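You operate a simulated robot arm through the tools that you are given. There is no shell and no other tool.

The job below is to be done with a simulated robot arm. You get a single attempt, and the scene is never put back.

TASK
Pour the last of the tea into the pink mug and tip the leaves into the small white bin.
Fine: teapot back where it stood, strainer into it, yellow lid on.

Only the result counts: the job must be done as asked and must still hold three seconds after the hand-in. Knocking over, shifting, dropping, spilling or breaking anything else fails it. Lids that push on must go on centred and level and be pressed home; caps that screw on are set level and turned clockwise until they are tight.

THE ROBOT
A 7-joint arm with a three-finger gripper, fixed in place. Base frame: the origin is at the foot of the arm, x ahead of it, y to its left, z up; the work surface is at about z = 815. Lengths are in mm, angles in rad, forces in N, time in s.
Its first joint turns from -2.897 to 2.897 rad. Payload 2.69 kg.
The TCP is the grasp point between the finger pads, 30 mm short of the fingertips. In the tool frame z runs along the fingers and y along their closing line. The gripper opens to 128 mm. The gripper's body begins 117 mm behind the TCP.
Orientation is told as [roll, pitch, yaw] about the base's x, y, z axes, in that order, counted from this pose: with the fingers straight down and closing along the base's y, the tool's x points along the base's -x, its y along +y and its z along -z.

THE INTERFACE
- The arm moves only by the tool step_arm. Its argument "increments" is a list of rows, each a list of 6 numbers: the shift along the base's x, y, z in mm, then the turn, a rotation vector about the base's x, y, z in rad. In form: [[dx, dy, dz, wx, wy, wz], ...]. A call has 1 to 20 rows; each row is the pose to reach, as a shift and turn from the pose commanded when the call began. "grip" is the opening, from 0 (shut) to 1 (fully open), set as the call begins (left out, the last holds). Each row takes 0.2 s and may step no farther than 50 mm and 0.15 rad from the row before; otherwise, or with a gripper value out of range, the whole call is refused. A pose out of reach is approached as far as the arm can. The call stops where the force on the tool passes 40 N (or 10 N more than at its start, if that is more) or the arm is blocked; 0.2 s more then pass. Each finger halts on what it meets, pressing with about 39 N; the grip force reading is that of the motor and also rises with nothing between the fingers. The clock runs only during rows and for 0.2 s after the last one: add rows that repeat a pose to give the fingers time. It gives the time, the measured TCP pose, the force on the tool (base axes), the opening and the grip force at its end, in the units of the frame above (readings bear some noise), with the torque about the TCP (base axes, N m) and any sound that the robot's microphone picked up.
- Cameras (640 x 400 px; columns grow to the right, rows downward): "scene" is fixed at [401.1, 648.6, 1577.5]; the picture's right is [-0.74, -0.67, 0.00], its down [-0.57, 0.62, -0.53] and it looks along [0.36, -0.39, -0.85] (base axes); focal length 214 px, centre (320, 200). "wrist" rides on the gripper at [58, 54, -131] in the tool frame; the picture's right is [-0.68, 0.74, 0.00], its down [-0.62, -0.57, -0.55] and it looks along [-0.40, -0.37, 0.84] (tool axes); focal length 234 px, centre (320, 200). There is no depth. A picture from a camera that has moved, and an enlarged one, comes with that camera's place and axes in the base frame and with its lens.
- capture(camera): a new picture of that camera. The clock stands still meanwhile.
- slide_trunk(by): slides the trunk up (or, below 0, down) by that many mm; the arm rides with it, the base frame stays. It gives what a move gives, with no picture.
- close_up(camera, box): a new picture of the part [left, top, right, bottom] of that camera's present view, enlarged. The clock stands still meanwhile.
- job_done(): hands the job in; it is judged then, once.

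Nothing tells you positions but the pictures and the camera data. Unless the task says otherwise, let go and move clear before handing in.

The tools are called after "Call:" as name(argument=value, ...) on one line, values as JSON. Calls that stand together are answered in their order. step_arm: Moves the arm, as the interface text tells. Its arguments: {"type":"object","properties":{"increments":{"type":"array"},"grip":{"type":"number"}},"required":["increments"]} The other tools are called the same way: slide_trunk (by) slides the trunk up or down; capture (camera) takes a picture; close_up (camera, box) takes an enlarged picture of a part of a camera's view; job_done () hands the job in.

At the start:

```text
t: 0.0
tool_pos: [660.3, 237.3, 1312.1]
tcp_rot: [-0.001, 0.0, 0.002]
wrist_force: [-0.1, -0.8, -0.3]
ft_torque: [-0.03, 0.02, 0.0]
finger_gap: 128.0
finger_force: 0.1
trunk travel left (down, up): [-150.0, 200.0]
```

scene: 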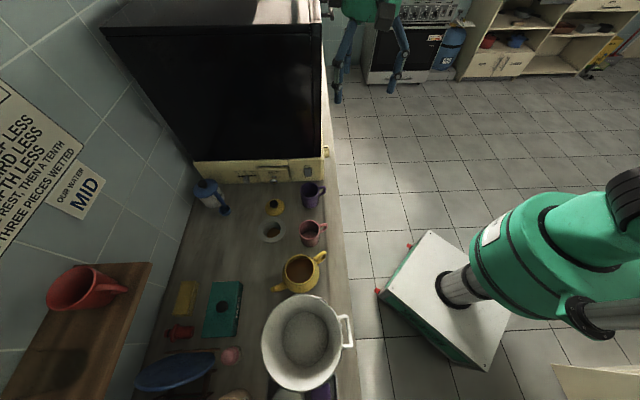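
wrist: 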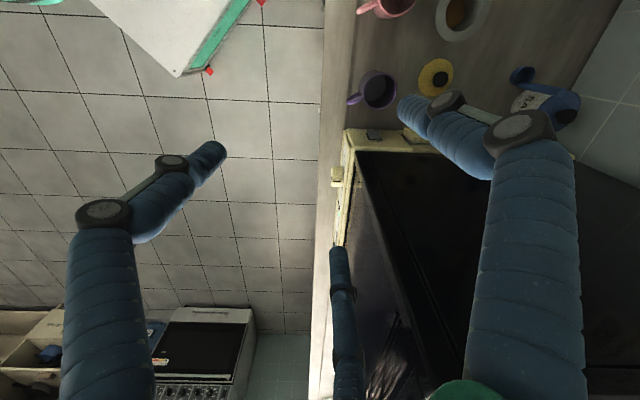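

I see a worktop with a yellow teapot (open), a pink mug, a purple mug, a yellow lid, a round white dish or strainer holder, and a large white pot. I'll look closer before moving.

Call:
close_up(camera="scene", box=[240, 170, 360, 245])

Call:
close_up(camera="scene", box=[240, 235, 368, 315])

Call:
close_up(camera="scene", box=[120, 270, 360, 400])

Call:
close_up(camera="scene", box=[0, 80, 120, 260])

Call:
close_up(camera="wrist", box=[320, 0, 600, 175])

```text
5.33 times, centred on (300, 208) of scene
camera zoom: at [401.1, 648.6, 1577.5], right [-0.74, -0.67, 0.0], down [-0.57, 0.62, -0.53], along [0.36, -0.39, -0.85], focal length 1144 px, centre (427, 160)
```

zoom: 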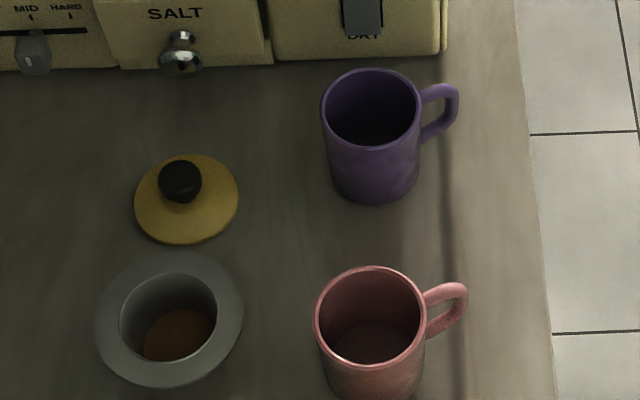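

```text
5.00 times, centred on (304, 275) of scene
camera zoom: at [401.1, 648.6, 1577.5], right [-0.74, -0.67, 0.0], down [-0.57, 0.62, -0.53], along [0.36, -0.39, -0.85], focal length 1072 px, centre (400, -175)
```

zoom: 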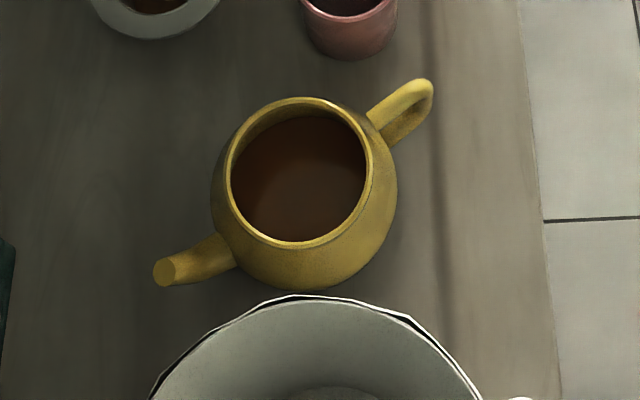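

```text
2.67 times, centred on (240, 335) of scene
camera zoom: at [401.1, 648.6, 1577.5], right [-0.74, -0.67, 0.0], down [-0.57, 0.62, -0.53], along [0.36, -0.39, -0.85], focal length 572 px, centre (533, -160)
```

zoom: 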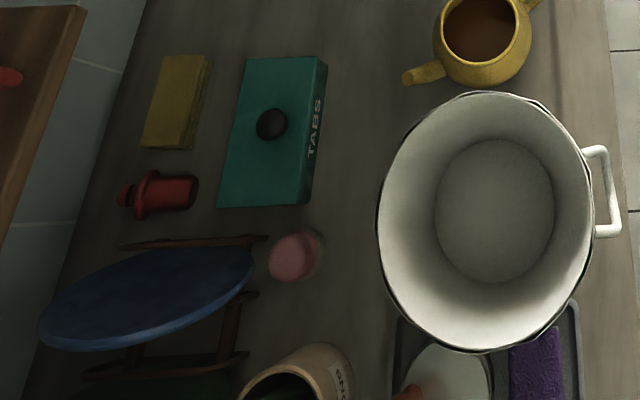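

```text
2.22 times, centred on (60, 170) of scene
camera zoom: at [401.1, 648.6, 1577.5], right [-0.74, -0.67, 0.0], down [-0.57, 0.62, -0.53], along [0.36, -0.39, -0.85], focal length 477 px, centre (898, 267)
```

zoom: 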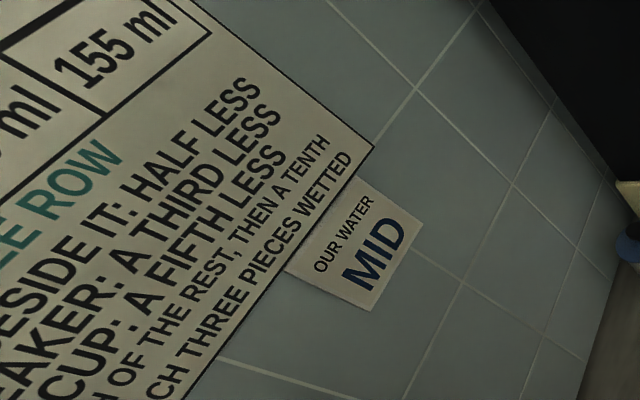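

```text
2.29 times, centred on (460, 88) of wrist
camera zoom: at [600.8, 290.6, 1444.6], right [0.68, 0.74, 0.0], down [0.62, -0.57, 0.55], along [0.4, -0.37, -0.84], focal length 535 px, centre (0, 457)
```

zoom: 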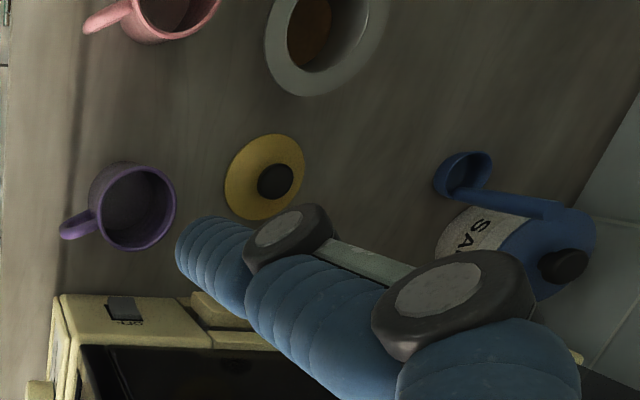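

The gripper is the green body with blue fingers at the top of the scene. Before planning, I want a closer look at the fingers and at the white things that could be the "small white bin".

Call:
close_up(camera="scene", box=[300, 0, 460, 110])

Call:
close_up(camera="scene", box=[230, 280, 370, 400])

Call:
close_up(camera="wrist", box=[0, 0, 640, 400])

Call:
close_up(camera="scene", box=[170, 150, 260, 220])

Call:
close_up(camera="scene", box=[0, 240, 160, 400])

Call:
close_up(camera="scene", box=[360, 200, 640, 400])

```text
3.64 times, centred on (380, 55) of scene
camera zoom: at [401.1, 648.6, 1577.5], right [-0.74, -0.67, 0.0], down [-0.57, 0.62, -0.53], along [0.36, -0.39, -0.85], focal length 780 px, centre (102, 727)
```

zoom: 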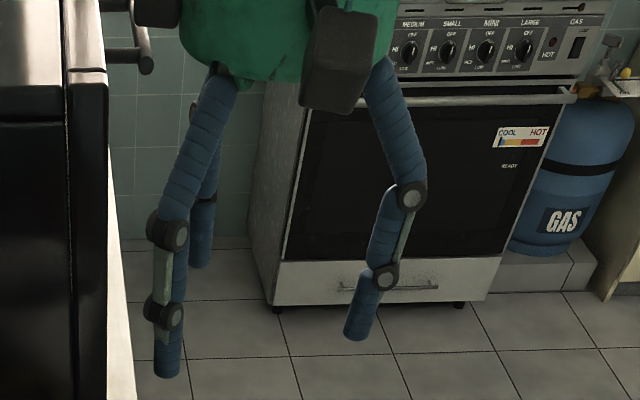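

```text
3.33 times, centred on (300, 340) of scene
camera zoom: at [401.1, 648.6, 1577.5], right [-0.74, -0.67, 0.0], down [-0.57, 0.62, -0.53], along [0.36, -0.39, -0.85], focal length 715 px, centre (387, -267)
```

zoom: 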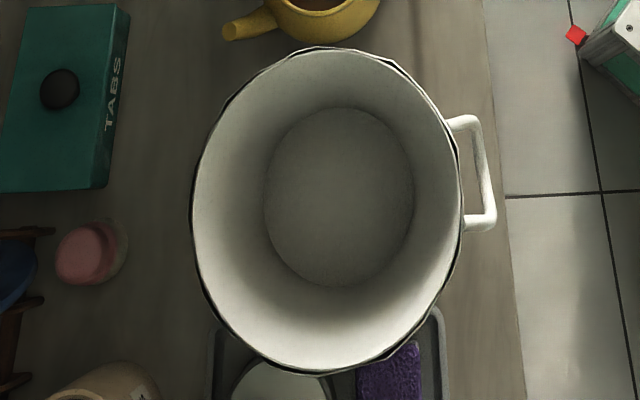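

```text
1.00 times, centred on (320, 200) of wrist (not enlarged: the box is as wide or as high as the picture)
camera zoom: at [600.8, 290.6, 1444.6], right [0.68, 0.74, 0.0], down [0.62, -0.57, 0.55], along [0.4, -0.37, -0.84], focal length 234 px, centre (320, 200)
```

zoom: 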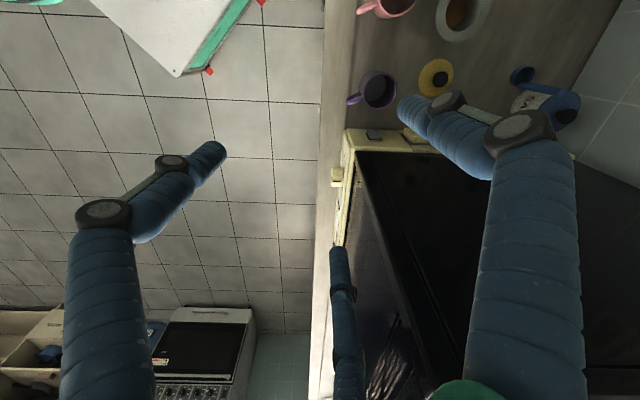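

```text
5.71 times, centred on (215, 185) of scene
camera zoom: at [401.1, 648.6, 1577.5], right [-0.74, -0.67, 0.0], down [-0.57, 0.62, -0.53], along [0.36, -0.39, -0.85], focal length 1226 px, centre (920, 286)
```

zoom: 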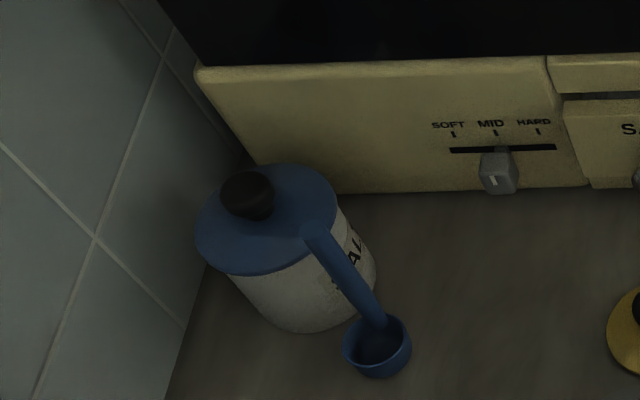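

```text
2.50 times, centred on (80, 320) of scene
camera zoom: at [401.1, 648.6, 1577.5], right [-0.74, -0.67, 0.0], down [-0.57, 0.62, -0.53], along [0.36, -0.39, -0.85], focal length 536 px, centre (920, -100)
```

zoom: 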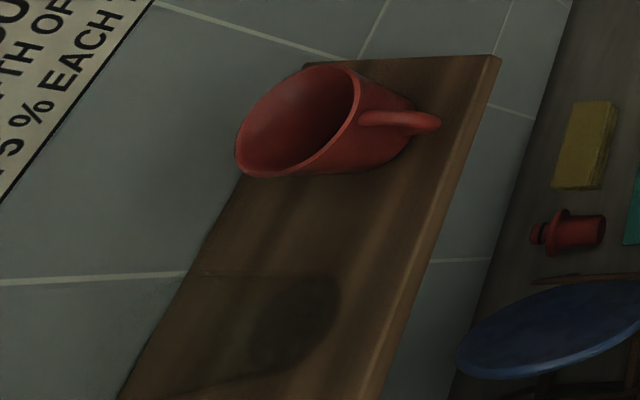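

```text
2.00 times, centred on (500, 300) of scene
camera zoom: at [401.1, 648.6, 1577.5], right [-0.74, -0.67, 0.0], down [-0.57, 0.62, -0.53], along [0.36, -0.39, -0.85], focal length 429 px, centre (-40, 0)
```

zoom: 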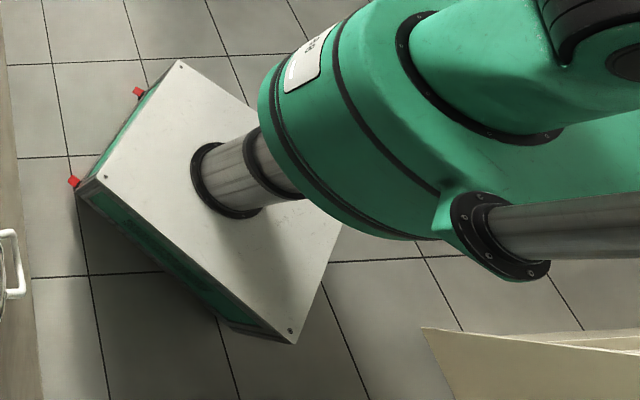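

The hand in the pictures seems to have three jointed fingers instead of two parallel ones. I'll close it part-way in free air to see how it really moves.

Call:
step_arm(increments=[[0, 0, 0, 0, 0, 0], [0, 0, 0, 0, 0, 0], [0, 0, 0, 0, 0, 0]], grip=0.4)

Call:
capture(camera="wrist")

Call:
close_up(camera="scene", box=[300, 0, 460, 110])

```text
t: 0.8
tool_pos: [659.6, 236.9, 1313.0]
tcp_rot: [0.0, -0.001, 0.0]
wrist_force: [0.0, 0.2, -0.3]
ft_torque: [-0.04, 0.0, 0.03]
finger_gap: 51.0
finger_force: 0.1
trunk travel left (down, up): [-150.0, 200.0]
```

```text
taken
camera wrist: at [600.8, 290.6, 1444.6], right [0.68, 0.74, 0.0], down [0.62, -0.56, 0.55], along [0.4, -0.37, -0.84], focal length 234 px, centre (320, 200)
```

wrist: 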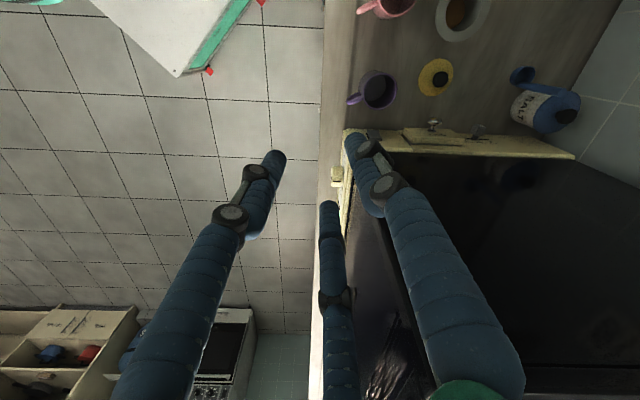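

```text
3.64 times, centred on (380, 55) of scene
camera zoom: at [401.1, 648.6, 1577.5], right [-0.74, -0.67, 0.0], down [-0.57, 0.62, -0.53], along [0.36, -0.39, -0.85], focal length 780 px, centre (102, 727)
```

zoom: 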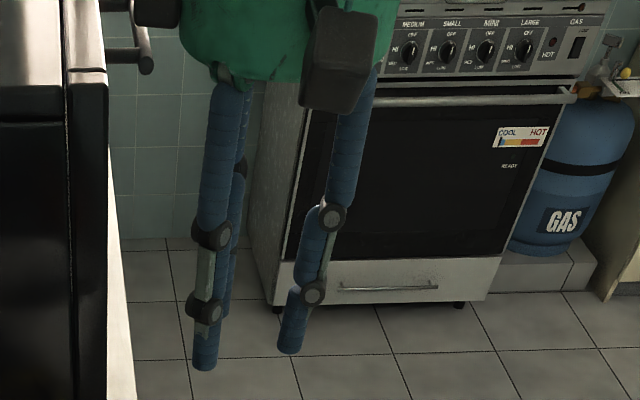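

It is a three-finger hand whose fingers close in towards the centre. I'll open it again and sweep the wrist camera along the counter to look for the small white bin and see everything from a second angle.

Call:
step_arm(increments=[[-25, 25, 0, 0, 0, 0.14], [-50, 50, 0, 0, 0, 0.28], [-75, 75, 0, 0, 0, 0.42], [-100, 100, 0, 0, 0, 0.56], [-125, 125, 0, 0, 0, 0.7], [-150, 150, 0, 0, 0, 0.84], [-175, 175, 0, 0, 0, 0.98], [-200, 200, 0, 0, 0, 1.12], [-225, 225, 0, 0, 0, 1.26], [-250, 250, 0, 0, 0, 1.4], [-250, 250, 0, 0, 0, 1.54], [-250, 250, 0, 0, 0, 1.57]], grip=1.0)

Call:
capture(camera="wrist")

Call:
capture(camera="scene")

```text
t: 3.4
tool_pos: [409.7, 486.5, 1311.8]
tcp_rot: [-0.001, 0.002, 1.572]
wrist_force: [-0.7, -1.0, 0.0]
ft_torque: [0.0, 0.0, 0.02]
finger_gap: 128.0
finger_force: 0.0
trunk travel left (down, up): [-150.0, 200.0]
```

```text
taken
camera wrist: at [355.6, 428.3, 1444.2], right [-0.74, 0.68, 0.0], down [0.56, 0.62, 0.55], along [0.37, 0.4, -0.84], focal length 234 px, centre (320, 200)
```

wrist: 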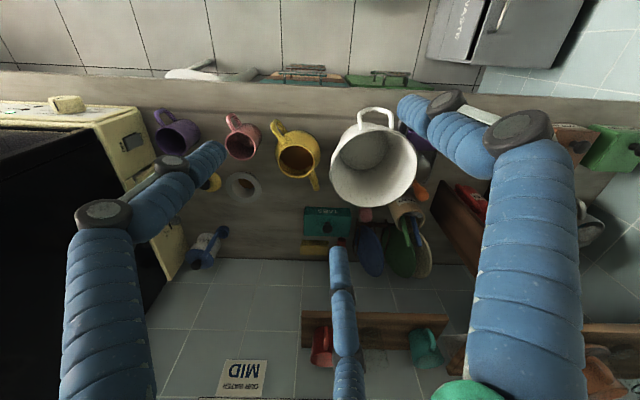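

```text
taken
```

scene: 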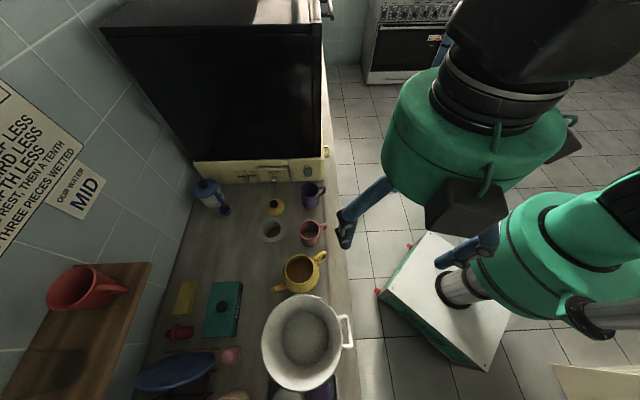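

This angle shows the whole counter, plus a grey "WASTE" cabinet on the far side. I'll zoom in on several regions.

Call:
close_up(camera="wrist", box=[140, 90, 340, 215])

Call:
close_up(camera="wrist", box=[300, 90, 460, 290])

Call:
close_up(camera="wrist", box=[420, 0, 640, 140])

Call:
close_up(camera="wrist", box=[540, 110, 640, 240])

Call:
close_up(camera="wrist", box=[160, 50, 420, 130])

```text
3.20 times, centred on (240, 152) of wrist
camera zoom: at [355.6, 428.3, 1444.2], right [-0.74, 0.68, 0.0], down [0.56, 0.62, 0.55], along [0.37, 0.4, -0.84], focal length 749 px, centre (576, 352)
```

zoom: 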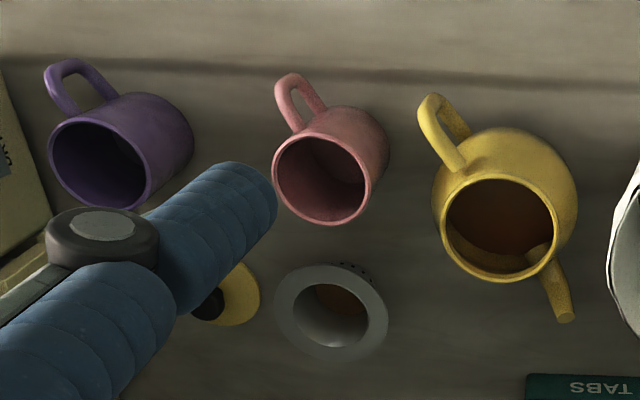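

```text
2.00 times, centred on (380, 190) of wrist
camera zoom: at [355.6, 428.3, 1444.2], right [-0.74, 0.68, 0.0], down [0.56, 0.62, 0.55], along [0.37, 0.4, -0.84], focal length 468 px, centre (200, 220)
```

zoom: 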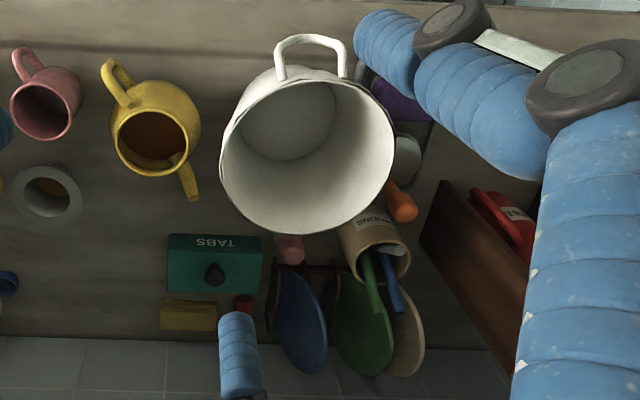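

```text
2.86 times, centred on (530, 70) of wrist
camera zoom: at [355.6, 428.3, 1444.2], right [-0.74, 0.68, 0.0], down [0.56, 0.62, 0.55], along [0.37, 0.4, -0.84], focal length 669 px, centre (-280, 571)
```

zoom: 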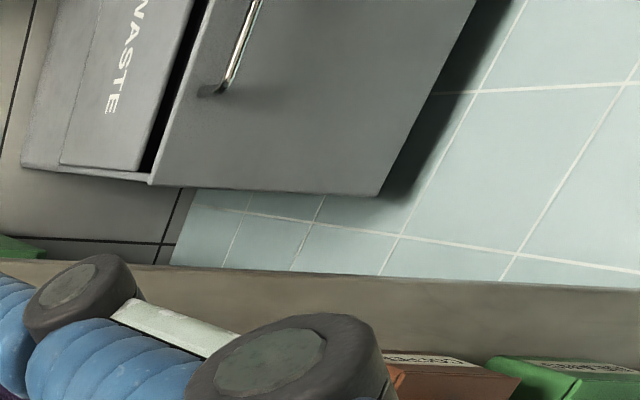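

```text
3.08 times, centred on (590, 175) of wrist
camera zoom: at [355.6, 428.3, 1444.2], right [-0.74, 0.68, 0.0], down [0.56, 0.62, 0.55], along [0.37, 0.4, -0.84], focal length 720 px, centre (-511, 277)
```

zoom: 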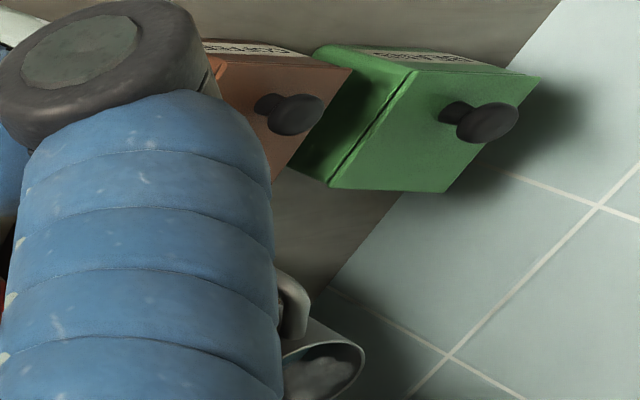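

```text
2.46 times, centred on (290, 90) of wrist
camera zoom: at [355.6, 428.3, 1444.2], right [-0.74, 0.68, 0.0], down [0.56, 0.62, 0.55], along [0.37, 0.4, -0.84], focal length 576 px, centre (394, 471)
```

zoom: 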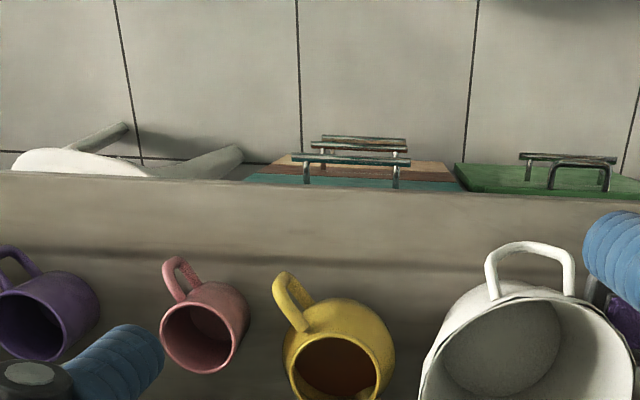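

There's another whitish container in the far corner behind a finger. I'll turn the wrist and move along to see it.

Call:
step_arm(increments=[[-30, 10, 0, 0, 0, 0.14], [-60, 20, 0, 0, 0, 0.28], [-90, 30, 0, 0, 0, 0.42], [-120, 40, 0, 0, 0, 0.56], [-150, 50, 0, 0, 0, 0.7], [-180, 60, 0, 0, 0, 0.84], [-210, 70, 0, 0, 0, 0.98], [-240, 80, 0, 0, 0, 1.12]])

Call:
capture(camera="wrist")

```text
t: 5.2
tool_pos: [168.7, 565.6, 1313.0]
tcp_rot: [0.003, -0.001, 2.692]
wrist_force: [0.3, 0.1, 0.4]
ft_torque: [-0.01, 0.05, 0.01]
finger_gap: 128.1
finger_force: 0.0
trunk travel left (down, up): [-150.0, 200.0]
```

```text
taken
camera wrist: at [198.8, 491.7, 1444.0], right [-0.93, -0.37, 0.0], down [-0.31, 0.78, 0.55], along [-0.2, 0.51, -0.84], focal length 234 px, centre (320, 200)
```

wrist: 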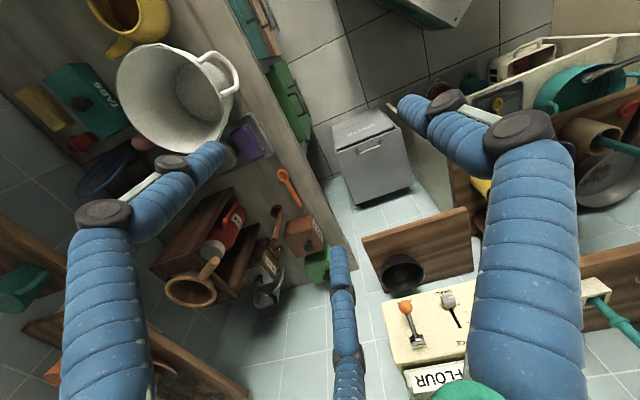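

Call:
close_up(camera="wrist", box=[100, 0, 340, 150])

Call:
close_up(camera="wrist", box=[140, 160, 340, 320])

Call:
close_up(camera="wrist", box=[310, 60, 560, 240])

Call:
close_up(camera="wrist", box=[350, 230, 500, 400])

Call:
close_up(camera="wrist", box=[480, 20, 640, 140])

```text
2.67 times, centred on (220, 75) of wrist
camera zoom: at [198.8, 491.7, 1444.0], right [-0.93, -0.37, 0.0], down [-0.31, 0.78, 0.55], along [-0.2, 0.51, -0.84], focal length 624 px, centre (587, 533)
```

zoom: 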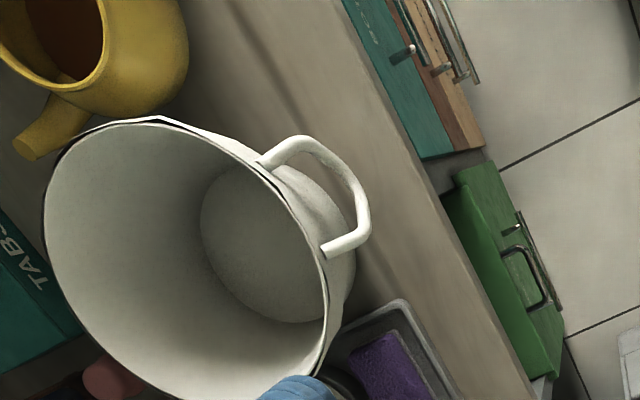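

```text
2.50 times, centred on (240, 240) of wrist
camera zoom: at [198.8, 491.7, 1444.0], right [-0.93, -0.37, 0.0], down [-0.31, 0.78, 0.55], along [-0.2, 0.51, -0.84], focal length 585 px, centre (520, 100)
```

zoom: 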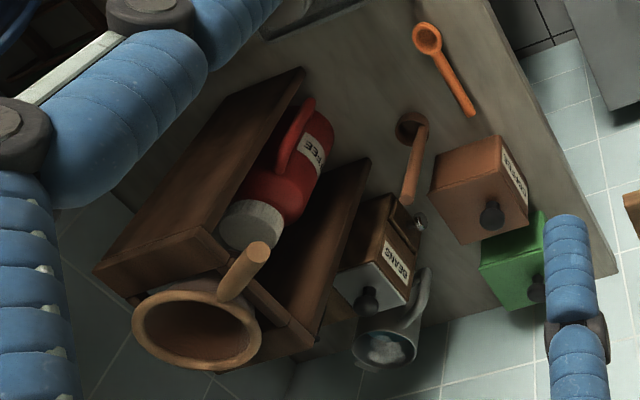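

```text
2.22 times, centred on (435, 150) of wrist
camera zoom: at [198.8, 491.7, 1444.0], right [-0.93, -0.37, 0.0], down [-0.31, 0.78, 0.55], along [-0.2, 0.51, -0.84], focal length 520 px, centre (64, 311)
```

zoom: 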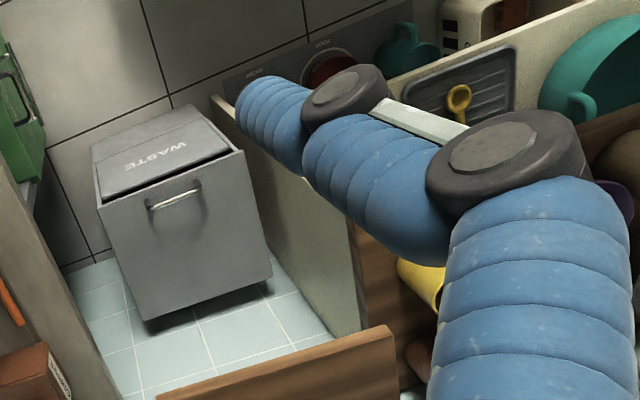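

```text
2.35 times, centred on (425, 315) of wrist
camera zoom: at [198.8, 491.7, 1444.0], right [-0.93, -0.37, 0.0], down [-0.31, 0.78, 0.55], along [-0.2, 0.51, -0.84], focal length 551 px, centre (73, -71)
```

zoom: 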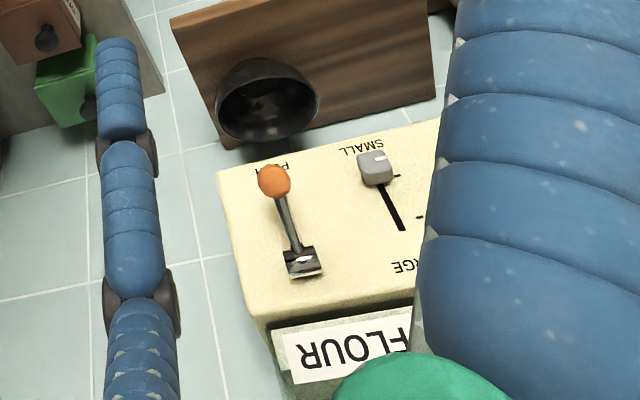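

```text
3.33 times, centred on (560, 80) of wrist
camera zoom: at [198.8, 491.7, 1444.0], right [-0.93, -0.37, 0.0], down [-0.31, 0.78, 0.55], along [-0.2, 0.51, -0.84], focal length 781 px, centre (-480, 600)
```

zoom: 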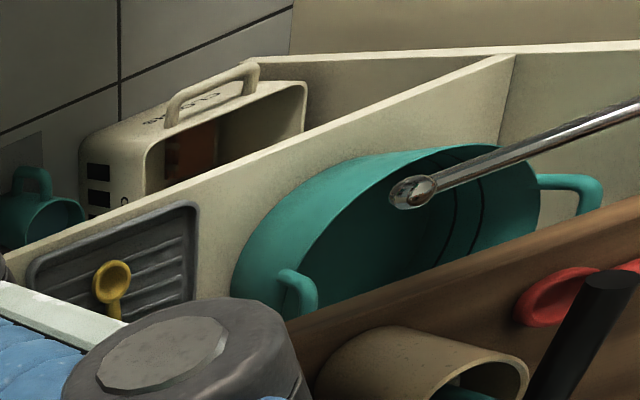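

The tapered white pail with the black liner edge, beside the teapot, is the small white bin. Its rim centre is about (422, 692) and z 945. The teapot's rim is near (562, 564), z 895, the pink mug's rim near (636, 445), z 891, the strainer near (750, 526) and the lid near (826, 449). I'll go nearer for better views.

Call:
step_arm(increments=[[34, -17, -20, 0, 0, -0.14], [68, -34, -40, 0, 0, -0.28], [102, -51, -60, 0, 0, -0.42], [136, -68, -80, 0, 0, -0.56], [170, -85, -100, 0, 0, -0.7], [204, -102, -120, 0, 0, -0.84], [238, -119, -140, 0, 0, -0.98], [271, -136, -163, 0, 0, -1.12]])

Call:
capture(camera="wrist")

Call:
close_up(camera="wrist", box=[220, 130, 400, 242])

Call:
close_up(camera="wrist", box=[60, 60, 260, 185])

```text
t: 7.0
tool_pos: [437.8, 430.7, 1151.2]
tcp_rot: [0.0, 0.0, 1.569]
wrist_force: [-0.5, -0.4, -0.3]
ft_torque: [0.03, -0.03, -0.03]
finger_gap: 128.0
finger_force: 0.1
trunk travel left (down, up): [-150.0, 200.0]
```

```text
taken
camera wrist: at [383.7, 372.1, 1283.3], right [-0.73, 0.68, 0.0], down [0.57, 0.61, 0.55], along [0.37, 0.4, -0.84], focal length 234 px, centre (320, 200)
```

wrist: 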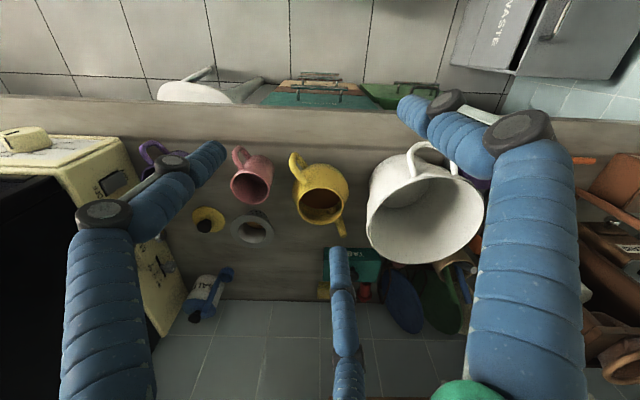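

```text
3.56 times, centred on (310, 186) of wrist
camera zoom: at [383.7, 372.1, 1283.3], right [-0.73, 0.68, 0.0], down [0.57, 0.61, 0.55], along [0.37, 0.4, -0.84], focal length 833 px, centre (356, 250)
```

zoom: 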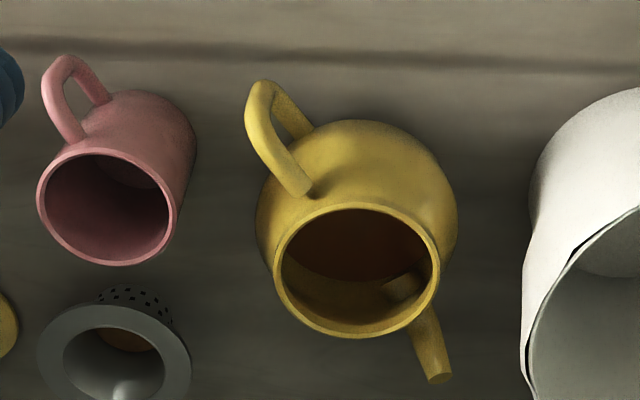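

```text
3.20 times, centred on (160, 122) of wrist
camera zoom: at [383.7, 372.1, 1283.3], right [-0.73, 0.68, 0.0], down [0.57, 0.61, 0.55], along [0.37, 0.4, -0.84], focal length 749 px, centre (832, 448)
```

zoom: 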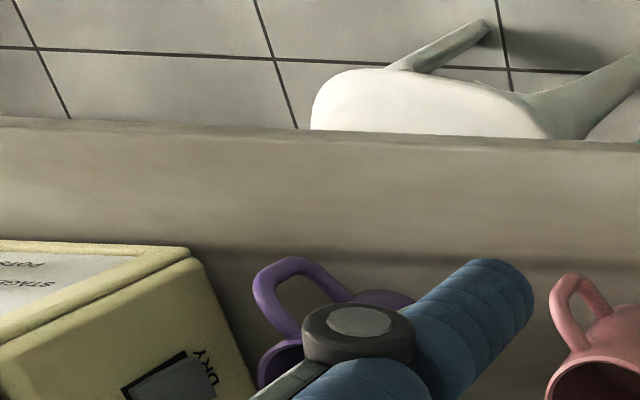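

The tea in the pot is shallow and the strainer has a perforated basket with a wide flange. Before planning grasps I'll settle whether there are really three fingers: I'll lightly touch an empty patch of counter near (665, 630) with the tool slightly tilted and read the torque.

Call:
step_arm(increments=[[32, 28, -10, 0, 0, 0], [65, 57, -20, 0, 0, 0], [97, 85, -30, 0, 0, 0], [130, 114, -40, 0, 0, 0], [162, 142, -50, 0, 0, 0], [195, 171, -60, 0, 0, 0], [227, 199, -70, 0, 0, 0], [227, 199, -115, 0, 0, 0], [227, 199, -160, 0, 0, 0], [227, 199, -205, 0, 0, 0], [227, 199, -245, 0.0, 0, 0]], grip=0.4)

Call:
capture(camera="wrist")

Call:
capture(camera="scene")

```text
t: 9.4
tool_pos: [666.7, 629.3, 905.8]
tcp_rot: [-0.001, -0.002, 1.57]
wrist_force: [-0.4, 0.2, 0.4]
ft_torque: [0.0, 0.01, 0.04]
finger_gap: 51.1
finger_force: 0.0
trunk travel left (down, up): [-150.0, 200.0]
```

```text
taken
camera wrist: at [612.4, 571.0, 1037.6], right [-0.74, 0.68, 0.0], down [0.56, 0.62, 0.55], along [0.37, 0.4, -0.84], focal length 234 px, centre (320, 200)
```

wrist: 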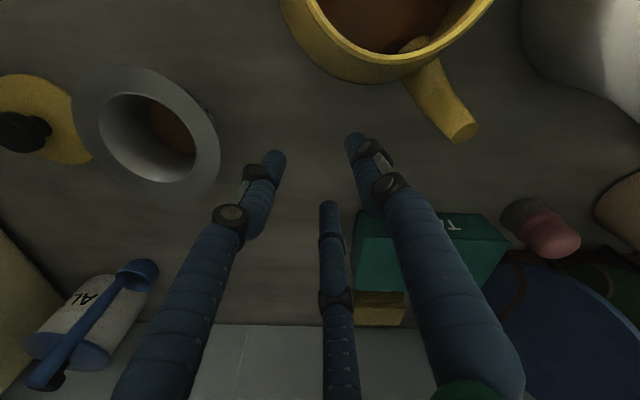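

```text
taken
```

scene: 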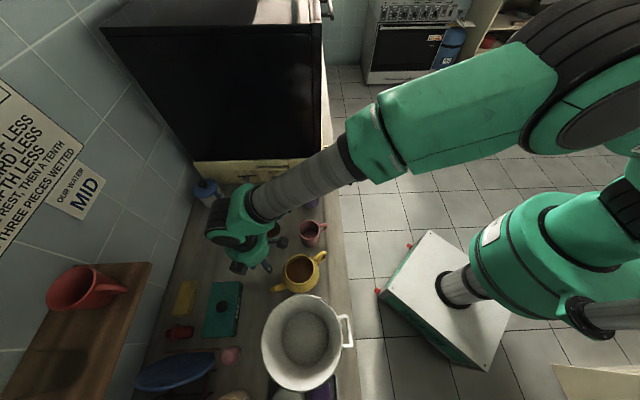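

The spot is clear. I'll tilt 0.15 rad and come down gently to feel the counter.

Call:
step_arm(increments=[[0, 0, -15, 0.075, 0, 0], [0, 0, -30, 0.15, 0, 0], [0, 0, -42, 0.15, 0, 0], [0, 0, -48, 0.15, 0, 0], [0, 0, -50, 0.15, 0, 0], [0, 0, -52, 0.15, 0, 0]])

```text
t: 10.8
tool_pos: [666.0, 631.0, 852.5]
tcp_rot: [0.0, -0.152, 1.57]
wrist_force: [0.8, -0.2, -0.7]
ft_torque: [-0.03, 0.0, -0.01]
finger_gap: 51.2
finger_force: 0.1
trunk travel left (down, up): [-150.0, 200.0]
```

Call:
step_arm(increments=[[0, 0, -1, 0, 0, 0], [0, 0, -2, 0, 0, 0]])

Call:
step_arm(increments=[[0, 0, -1, 0, 0, 0], [0, 0, -2, 0, 0, 0]])

Call:
step_arm(increments=[[0, 0, -1, 0, 0, 0], [0, 0, -2, 0, 0, 0]])

```text
t: 11.4
tool_pos: [667.1, 630.9, 851.0]
tcp_rot: [0.001, -0.15, 1.569]
wrist_force: [0.5, -0.6, -0.7]
ft_torque: [-0.01, 0.0, 0.01]
finger_gap: 51.3
finger_force: 0.1
trunk travel left (down, up): [-150.0, 200.0]
```

```text
t: 12.0
tool_pos: [667.0, 631.2, 850.1]
tcp_rot: [0.002, -0.149, 1.57]
wrist_force: [0.1, -0.4, 6.0]
ft_torque: [-0.21, -0.08, -0.01]
finger_gap: 51.5
finger_force: 0.4
trunk travel left (down, up): [-150.0, 200.0]
```

```text
t: 12.6
tool_pos: [667.4, 630.7, 849.0]
tcp_rot: [-0.003, -0.151, 1.57]
wrist_force: [-6.0, -6.9, 24.2]
ft_torque: [-0.98, -0.23, -0.38]
finger_gap: 52.4
finger_force: 0.8
trunk travel left (down, up): [-150.0, 200.0]
```

The torque reading at first touch puts the contact at roughly (13, -35) mm from the TCP. That is a third finger, so the hand really closes with three fingers at 120°, and the counter is at about z = 815. Now I'll lift off and take careful views of the teapot, strainer and lid.

Call:
step_arm(increments=[[0, 0, 20, 0, 0, 0], [0, 0, 60, -0.07, 0, 0], [0, 0, 110, -0.15, 0, 0], [0, 0, 150, -0.15, 0, 0]])

Call:
capture(camera="wrist")

Call:
close_up(camera="wrist", box=[230, 20, 400, 126])

Call:
close_up(camera="wrist", box=[20, 60, 240, 198])

```text
t: 13.6
tool_pos: [665.9, 629.1, 994.8]
tcp_rot: [0.001, 0.002, 1.571]
wrist_force: [-0.3, 0.1, -1.3]
ft_torque: [-0.02, 0.03, 0.0]
finger_gap: 51.3
finger_force: 0.1
trunk travel left (down, up): [-150.0, 200.0]
```

```text
taken
camera wrist: at [611.6, 571.7, 1127.7], right [-0.74, 0.68, 0.0], down [0.57, 0.62, 0.55], along [0.37, 0.4, -0.84], focal length 234 px, centre (320, 200)
```

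wrist: 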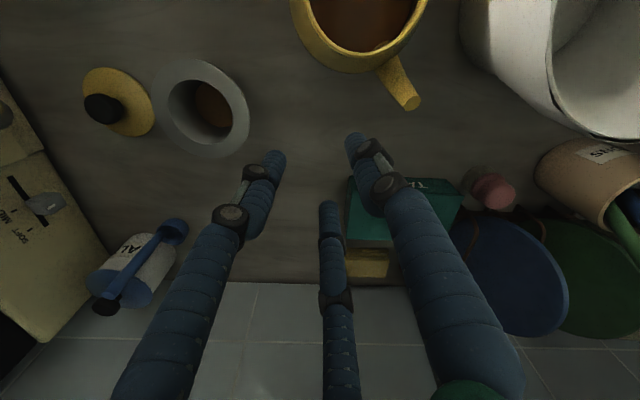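

```text
3.76 times, centred on (315, 73) of wrist
camera zoom: at [611.6, 571.7, 1127.7], right [-0.74, 0.68, 0.0], down [0.57, 0.62, 0.55], along [0.37, 0.4, -0.84], focal length 882 px, centre (339, 678)
```

zoom: 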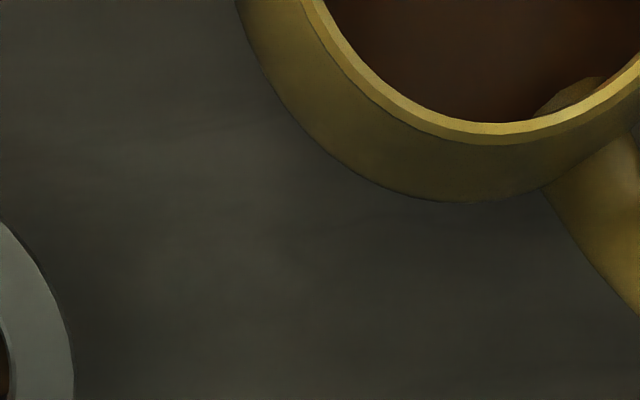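

```text
2.90 times, centred on (130, 129) of wrist
camera zoom: at [611.6, 571.7, 1127.7], right [-0.74, 0.68, 0.0], down [0.57, 0.62, 0.55], along [0.37, 0.4, -0.84], focal length 679 px, centre (871, 406)
```

zoom: 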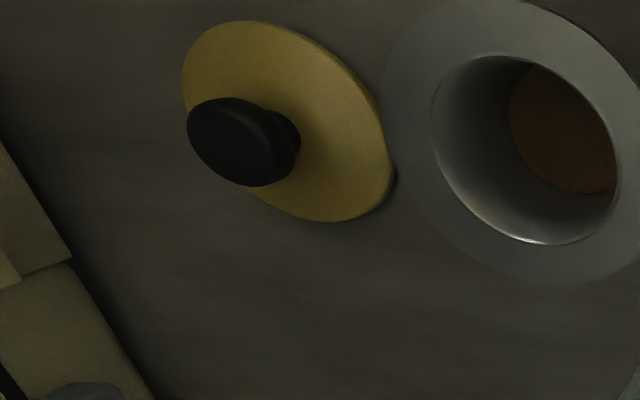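

Call:
step_arm(increments=[[-32, -25, 10, 0, 0, 0], [-64, -50, 20, 0, 0, 0], [-96, -75, 30, 0, 0, 0], [-128, -100, 30, 0, 0, 0], [-160, -127, 30, 0, 0, 0]])

Call:
capture(camera="wrist")

Call:
close_up(camera="wrist", box=[220, 110, 420, 235])

```text
t: 14.8
tool_pos: [507.9, 505.3, 1026.9]
tcp_rot: [0.0, 0.0, 1.57]
wrist_force: [0.9, 0.2, -0.8]
ft_torque: [-0.08, -0.01, 0.01]
finger_gap: 51.6
finger_force: 0.1
trunk travel left (down, up): [-150.0, 200.0]
```

```text
taken
camera wrist: at [453.4, 446.1, 1157.5], right [-0.74, 0.68, 0.0], down [0.57, 0.62, 0.55], along [0.37, 0.4, -0.84], focal length 234 px, centre (320, 200)
```

wrist: 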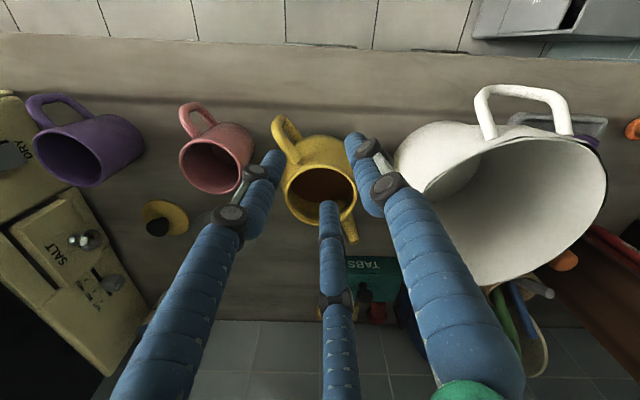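

```text
3.20 times, centred on (320, 172) of wrist
camera zoom: at [453.4, 446.1, 1157.5], right [-0.74, 0.68, 0.0], down [0.57, 0.62, 0.55], along [0.37, 0.4, -0.84], focal length 749 px, centre (320, 288)
```

zoom: 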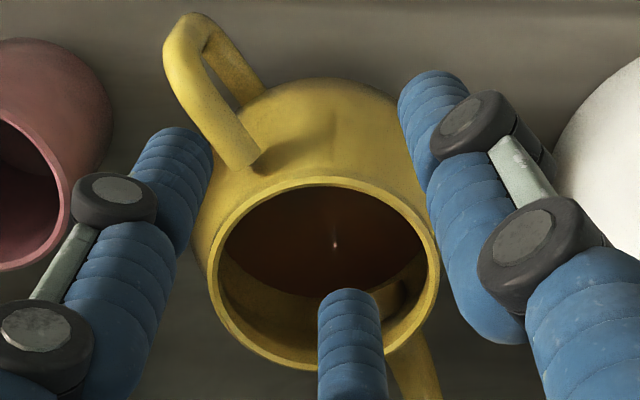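

The teapot's mouth is about 86 mm wide inside with tea only about 20 mm deep. I plan to lift the pot from inside the mouth with the three fingers spread outward, kept clear of the spout and well above the tea. I'll line up above it with the fingers nearly closed.

Call:
step_arm(increments=[[11, 12, 0, 0, 0, -0.143], [22, 24, 0, 0, 0, -0.286], [33, 36, 0, 0, 0, -0.429], [44, 48, 0, 0, 0, -0.572], [55, 61, 0, 0, 0, -0.715], [55, 61, -22, 0, 0, -0.715], [55, 61, -42, 0, 0, -0.715]], grip=0.2)

Call:
capture(camera="wrist")

Call:
close_up(camera="scene", box=[240, 200, 370, 300])

```text
t: 16.4
tool_pos: [562.3, 563.9, 983.8]
tcp_rot: [-0.001, 0.001, 0.856]
wrist_force: [0.1, 0.4, 0.2]
ft_torque: [-0.01, -0.02, -0.02]
finger_gap: 25.5
finger_force: 0.1
trunk travel left (down, up): [-150.0, 200.0]
```

```text
taken
camera wrist: at [482.5, 555.3, 1116.1], right [-0.11, 0.99, 0.0], down [0.83, 0.09, 0.55], along [0.55, 0.06, -0.84], focal length 234 px, centre (320, 200)
```

wrist: 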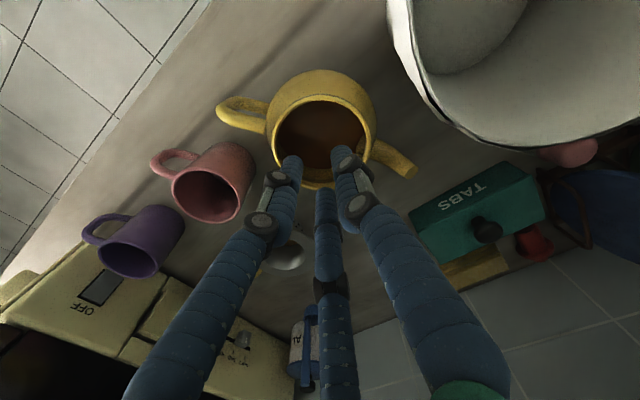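

```text
4.00 times, centred on (305, 250) of scene
camera zoom: at [401.1, 648.6, 1577.5], right [-0.74, -0.67, 0.0], down [-0.57, 0.62, -0.53], along [0.36, -0.39, -0.85], focal length 858 px, centre (380, 0)
```

zoom: 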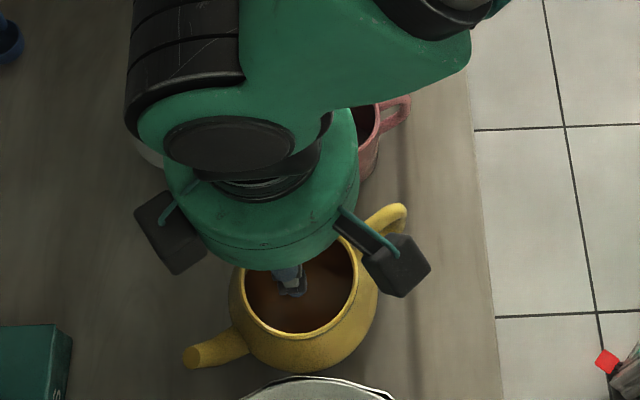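

Call:
close_up(camera="wrist", box=[210, 60, 430, 198])

```text
2.90 times, centred on (320, 129) of wrist
camera zoom: at [482.5, 555.3, 1116.1], right [-0.11, 0.99, 0.0], down [0.83, 0.09, 0.55], along [0.55, 0.06, -0.84], focal length 679 px, centre (320, 406)
```

zoom: 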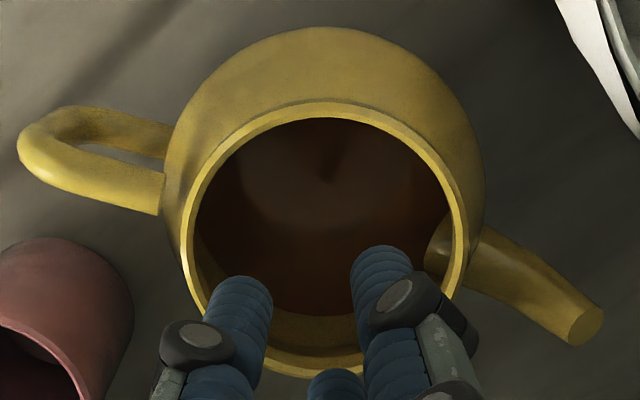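

The teapot mouth is centred at about (564, 566) and is about 88 mm inside. I'll lower the closed fingers into it until the TCP is at rim height, which leaves the tips about 25 mm above the tea.

Call:
step_arm(increments=[[1.5, 1.7, -30, 0, 0, 0], [1.5, 1.7, -60, 0, 0, 0], [1.5, 1.7, -80, 0, 0, 0], [1.5, 1.7, -92, 0, 0, 0], [1.5, 1.7, -92, 0, 0, 0]])

Call:
capture(camera="wrist")

Call:
close_up(camera="wrist", box=[160, 60, 480, 260])

```text
t: 17.6
tool_pos: [563.0, 566.0, 892.2]
tcp_rot: [0.0, -0.001, 0.856]
wrist_force: [-0.3, -0.5, 1.4]
ft_torque: [0.03, 0.0, -0.02]
finger_gap: 25.9
finger_force: 0.1
trunk travel left (down, up): [-150.0, 200.0]
```

```text
taken
camera wrist: at [483.9, 557.0, 1024.1], right [-0.11, 0.99, 0.0], down [0.83, 0.09, 0.55], along [0.55, 0.06, -0.84], focal length 234 px, centre (320, 200)
```

wrist: 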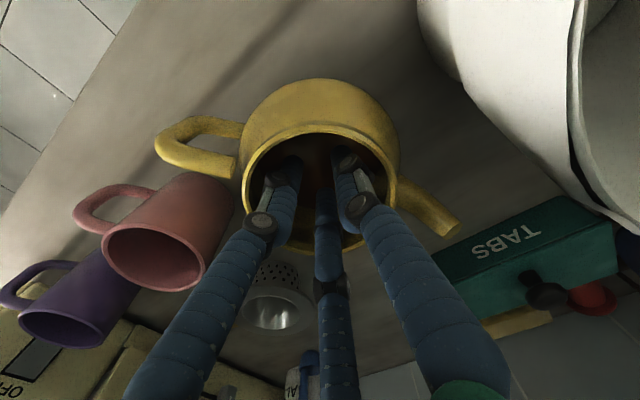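

```text
2.00 times, centred on (320, 160) of wrist
camera zoom: at [483.9, 557.0, 1024.1], right [-0.11, 0.99, 0.0], down [0.83, 0.09, 0.55], along [0.55, 0.06, -0.84], focal length 468 px, centre (320, 280)
```

zoom: 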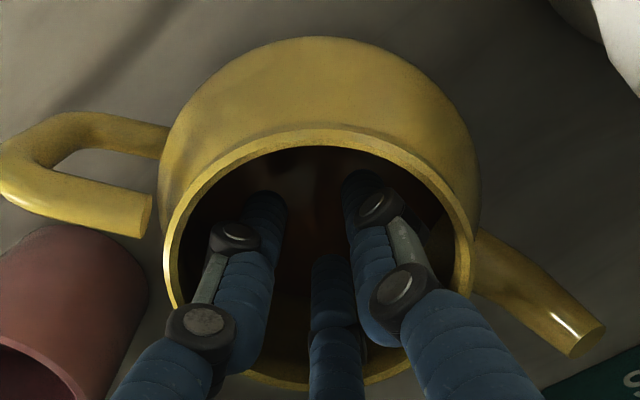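

The fingers are inside and nothing is touching. Now I'll spread them gradually until they bear on the inside of the mouth.

Call:
step_arm(increments=[[0, 0, 0, 0, 0, 0], [0, 0, 0, 0, 0, 0]], grip=0.34)

Call:
step_arm(increments=[[0, 0, 0, 0, 0, 0], [0, 0, 0, 0, 0, 0]], grip=0.42)

Call:
step_arm(increments=[[0, 0, 0, 0, 0, 0], [0, 0, 0, 0, 0, 0]], grip=0.5)

```text
t: 18.2
tool_pos: [563.1, 566.5, 892.5]
tcp_rot: [0.001, 0.001, 0.855]
wrist_force: [-0.8, 0.2, -1.0]
ft_torque: [-0.01, -0.02, 0.04]
finger_gap: 43.2
finger_force: 0.2
trunk travel left (down, up): [-150.0, 200.0]
```

```text
t: 18.8
tool_pos: [563.7, 566.0, 892.2]
tcp_rot: [0.0, 0.002, 0.855]
wrist_force: [-1.0, -0.7, -0.6]
ft_torque: [0.05, -0.01, -0.03]
finger_gap: 51.0
finger_force: 0.1
trunk travel left (down, up): [-150.0, 200.0]
```

```text
t: 19.4
tool_pos: [562.0, 565.4, 892.7]
tcp_rot: [0.0, 0.0, 0.856]
wrist_force: [-1.8, 1.1, -3.1]
ft_torque: [0.02, 0.01, -0.02]
finger_gap: 63.3
finger_force: 0.1
trunk travel left (down, up): [-150.0, 200.0]
```

Call:
step_arm(increments=[[0, 0, 0, 0, 0, 0], [0, 0, 0, 0, 0, 0]], grip=0.54)

Call:
capture(camera="wrist")

Call:
close_up(camera="wrist", box=[160, 60, 480, 260])

```text
t: 20.0
tool_pos: [564.5, 566.3, 892.6]
tcp_rot: [0.0, -0.001, 0.858]
wrist_force: [-1.5, 0.7, -2.8]
ft_torque: [0.0, 0.02, -0.01]
finger_gap: 68.9
finger_force: 0.1
trunk travel left (down, up): [-150.0, 200.0]
```

```text
taken
camera wrist: at [483.9, 557.0, 1024.7], right [-0.11, 0.99, 0.0], down [0.83, 0.09, 0.55], along [0.55, 0.06, -0.84], focal length 234 px, centre (320, 200)
```

wrist: 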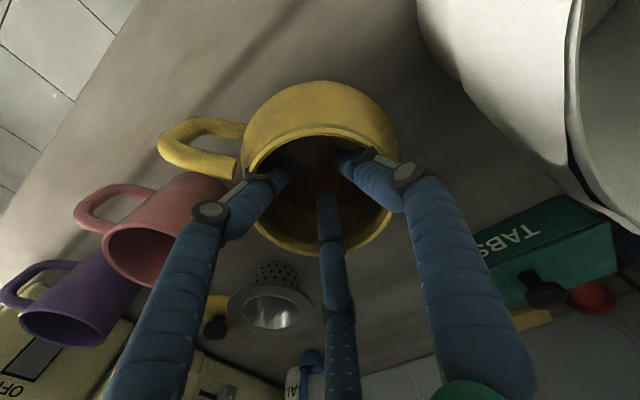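

```text
2.00 times, centred on (320, 160) of wrist
camera zoom: at [483.9, 557.0, 1024.7], right [-0.11, 0.99, 0.0], down [0.83, 0.09, 0.55], along [0.55, 0.06, -0.84], focal length 468 px, centre (320, 280)
```

zoom: 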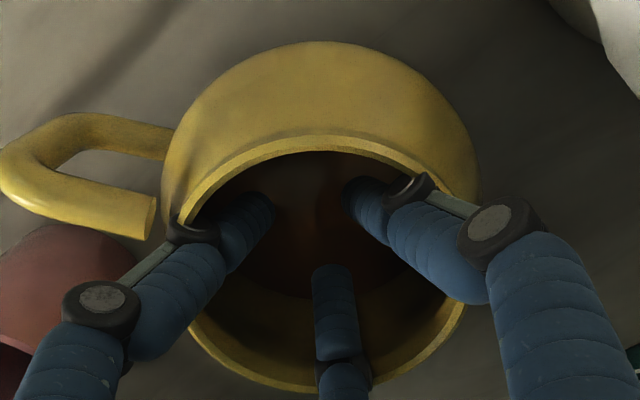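

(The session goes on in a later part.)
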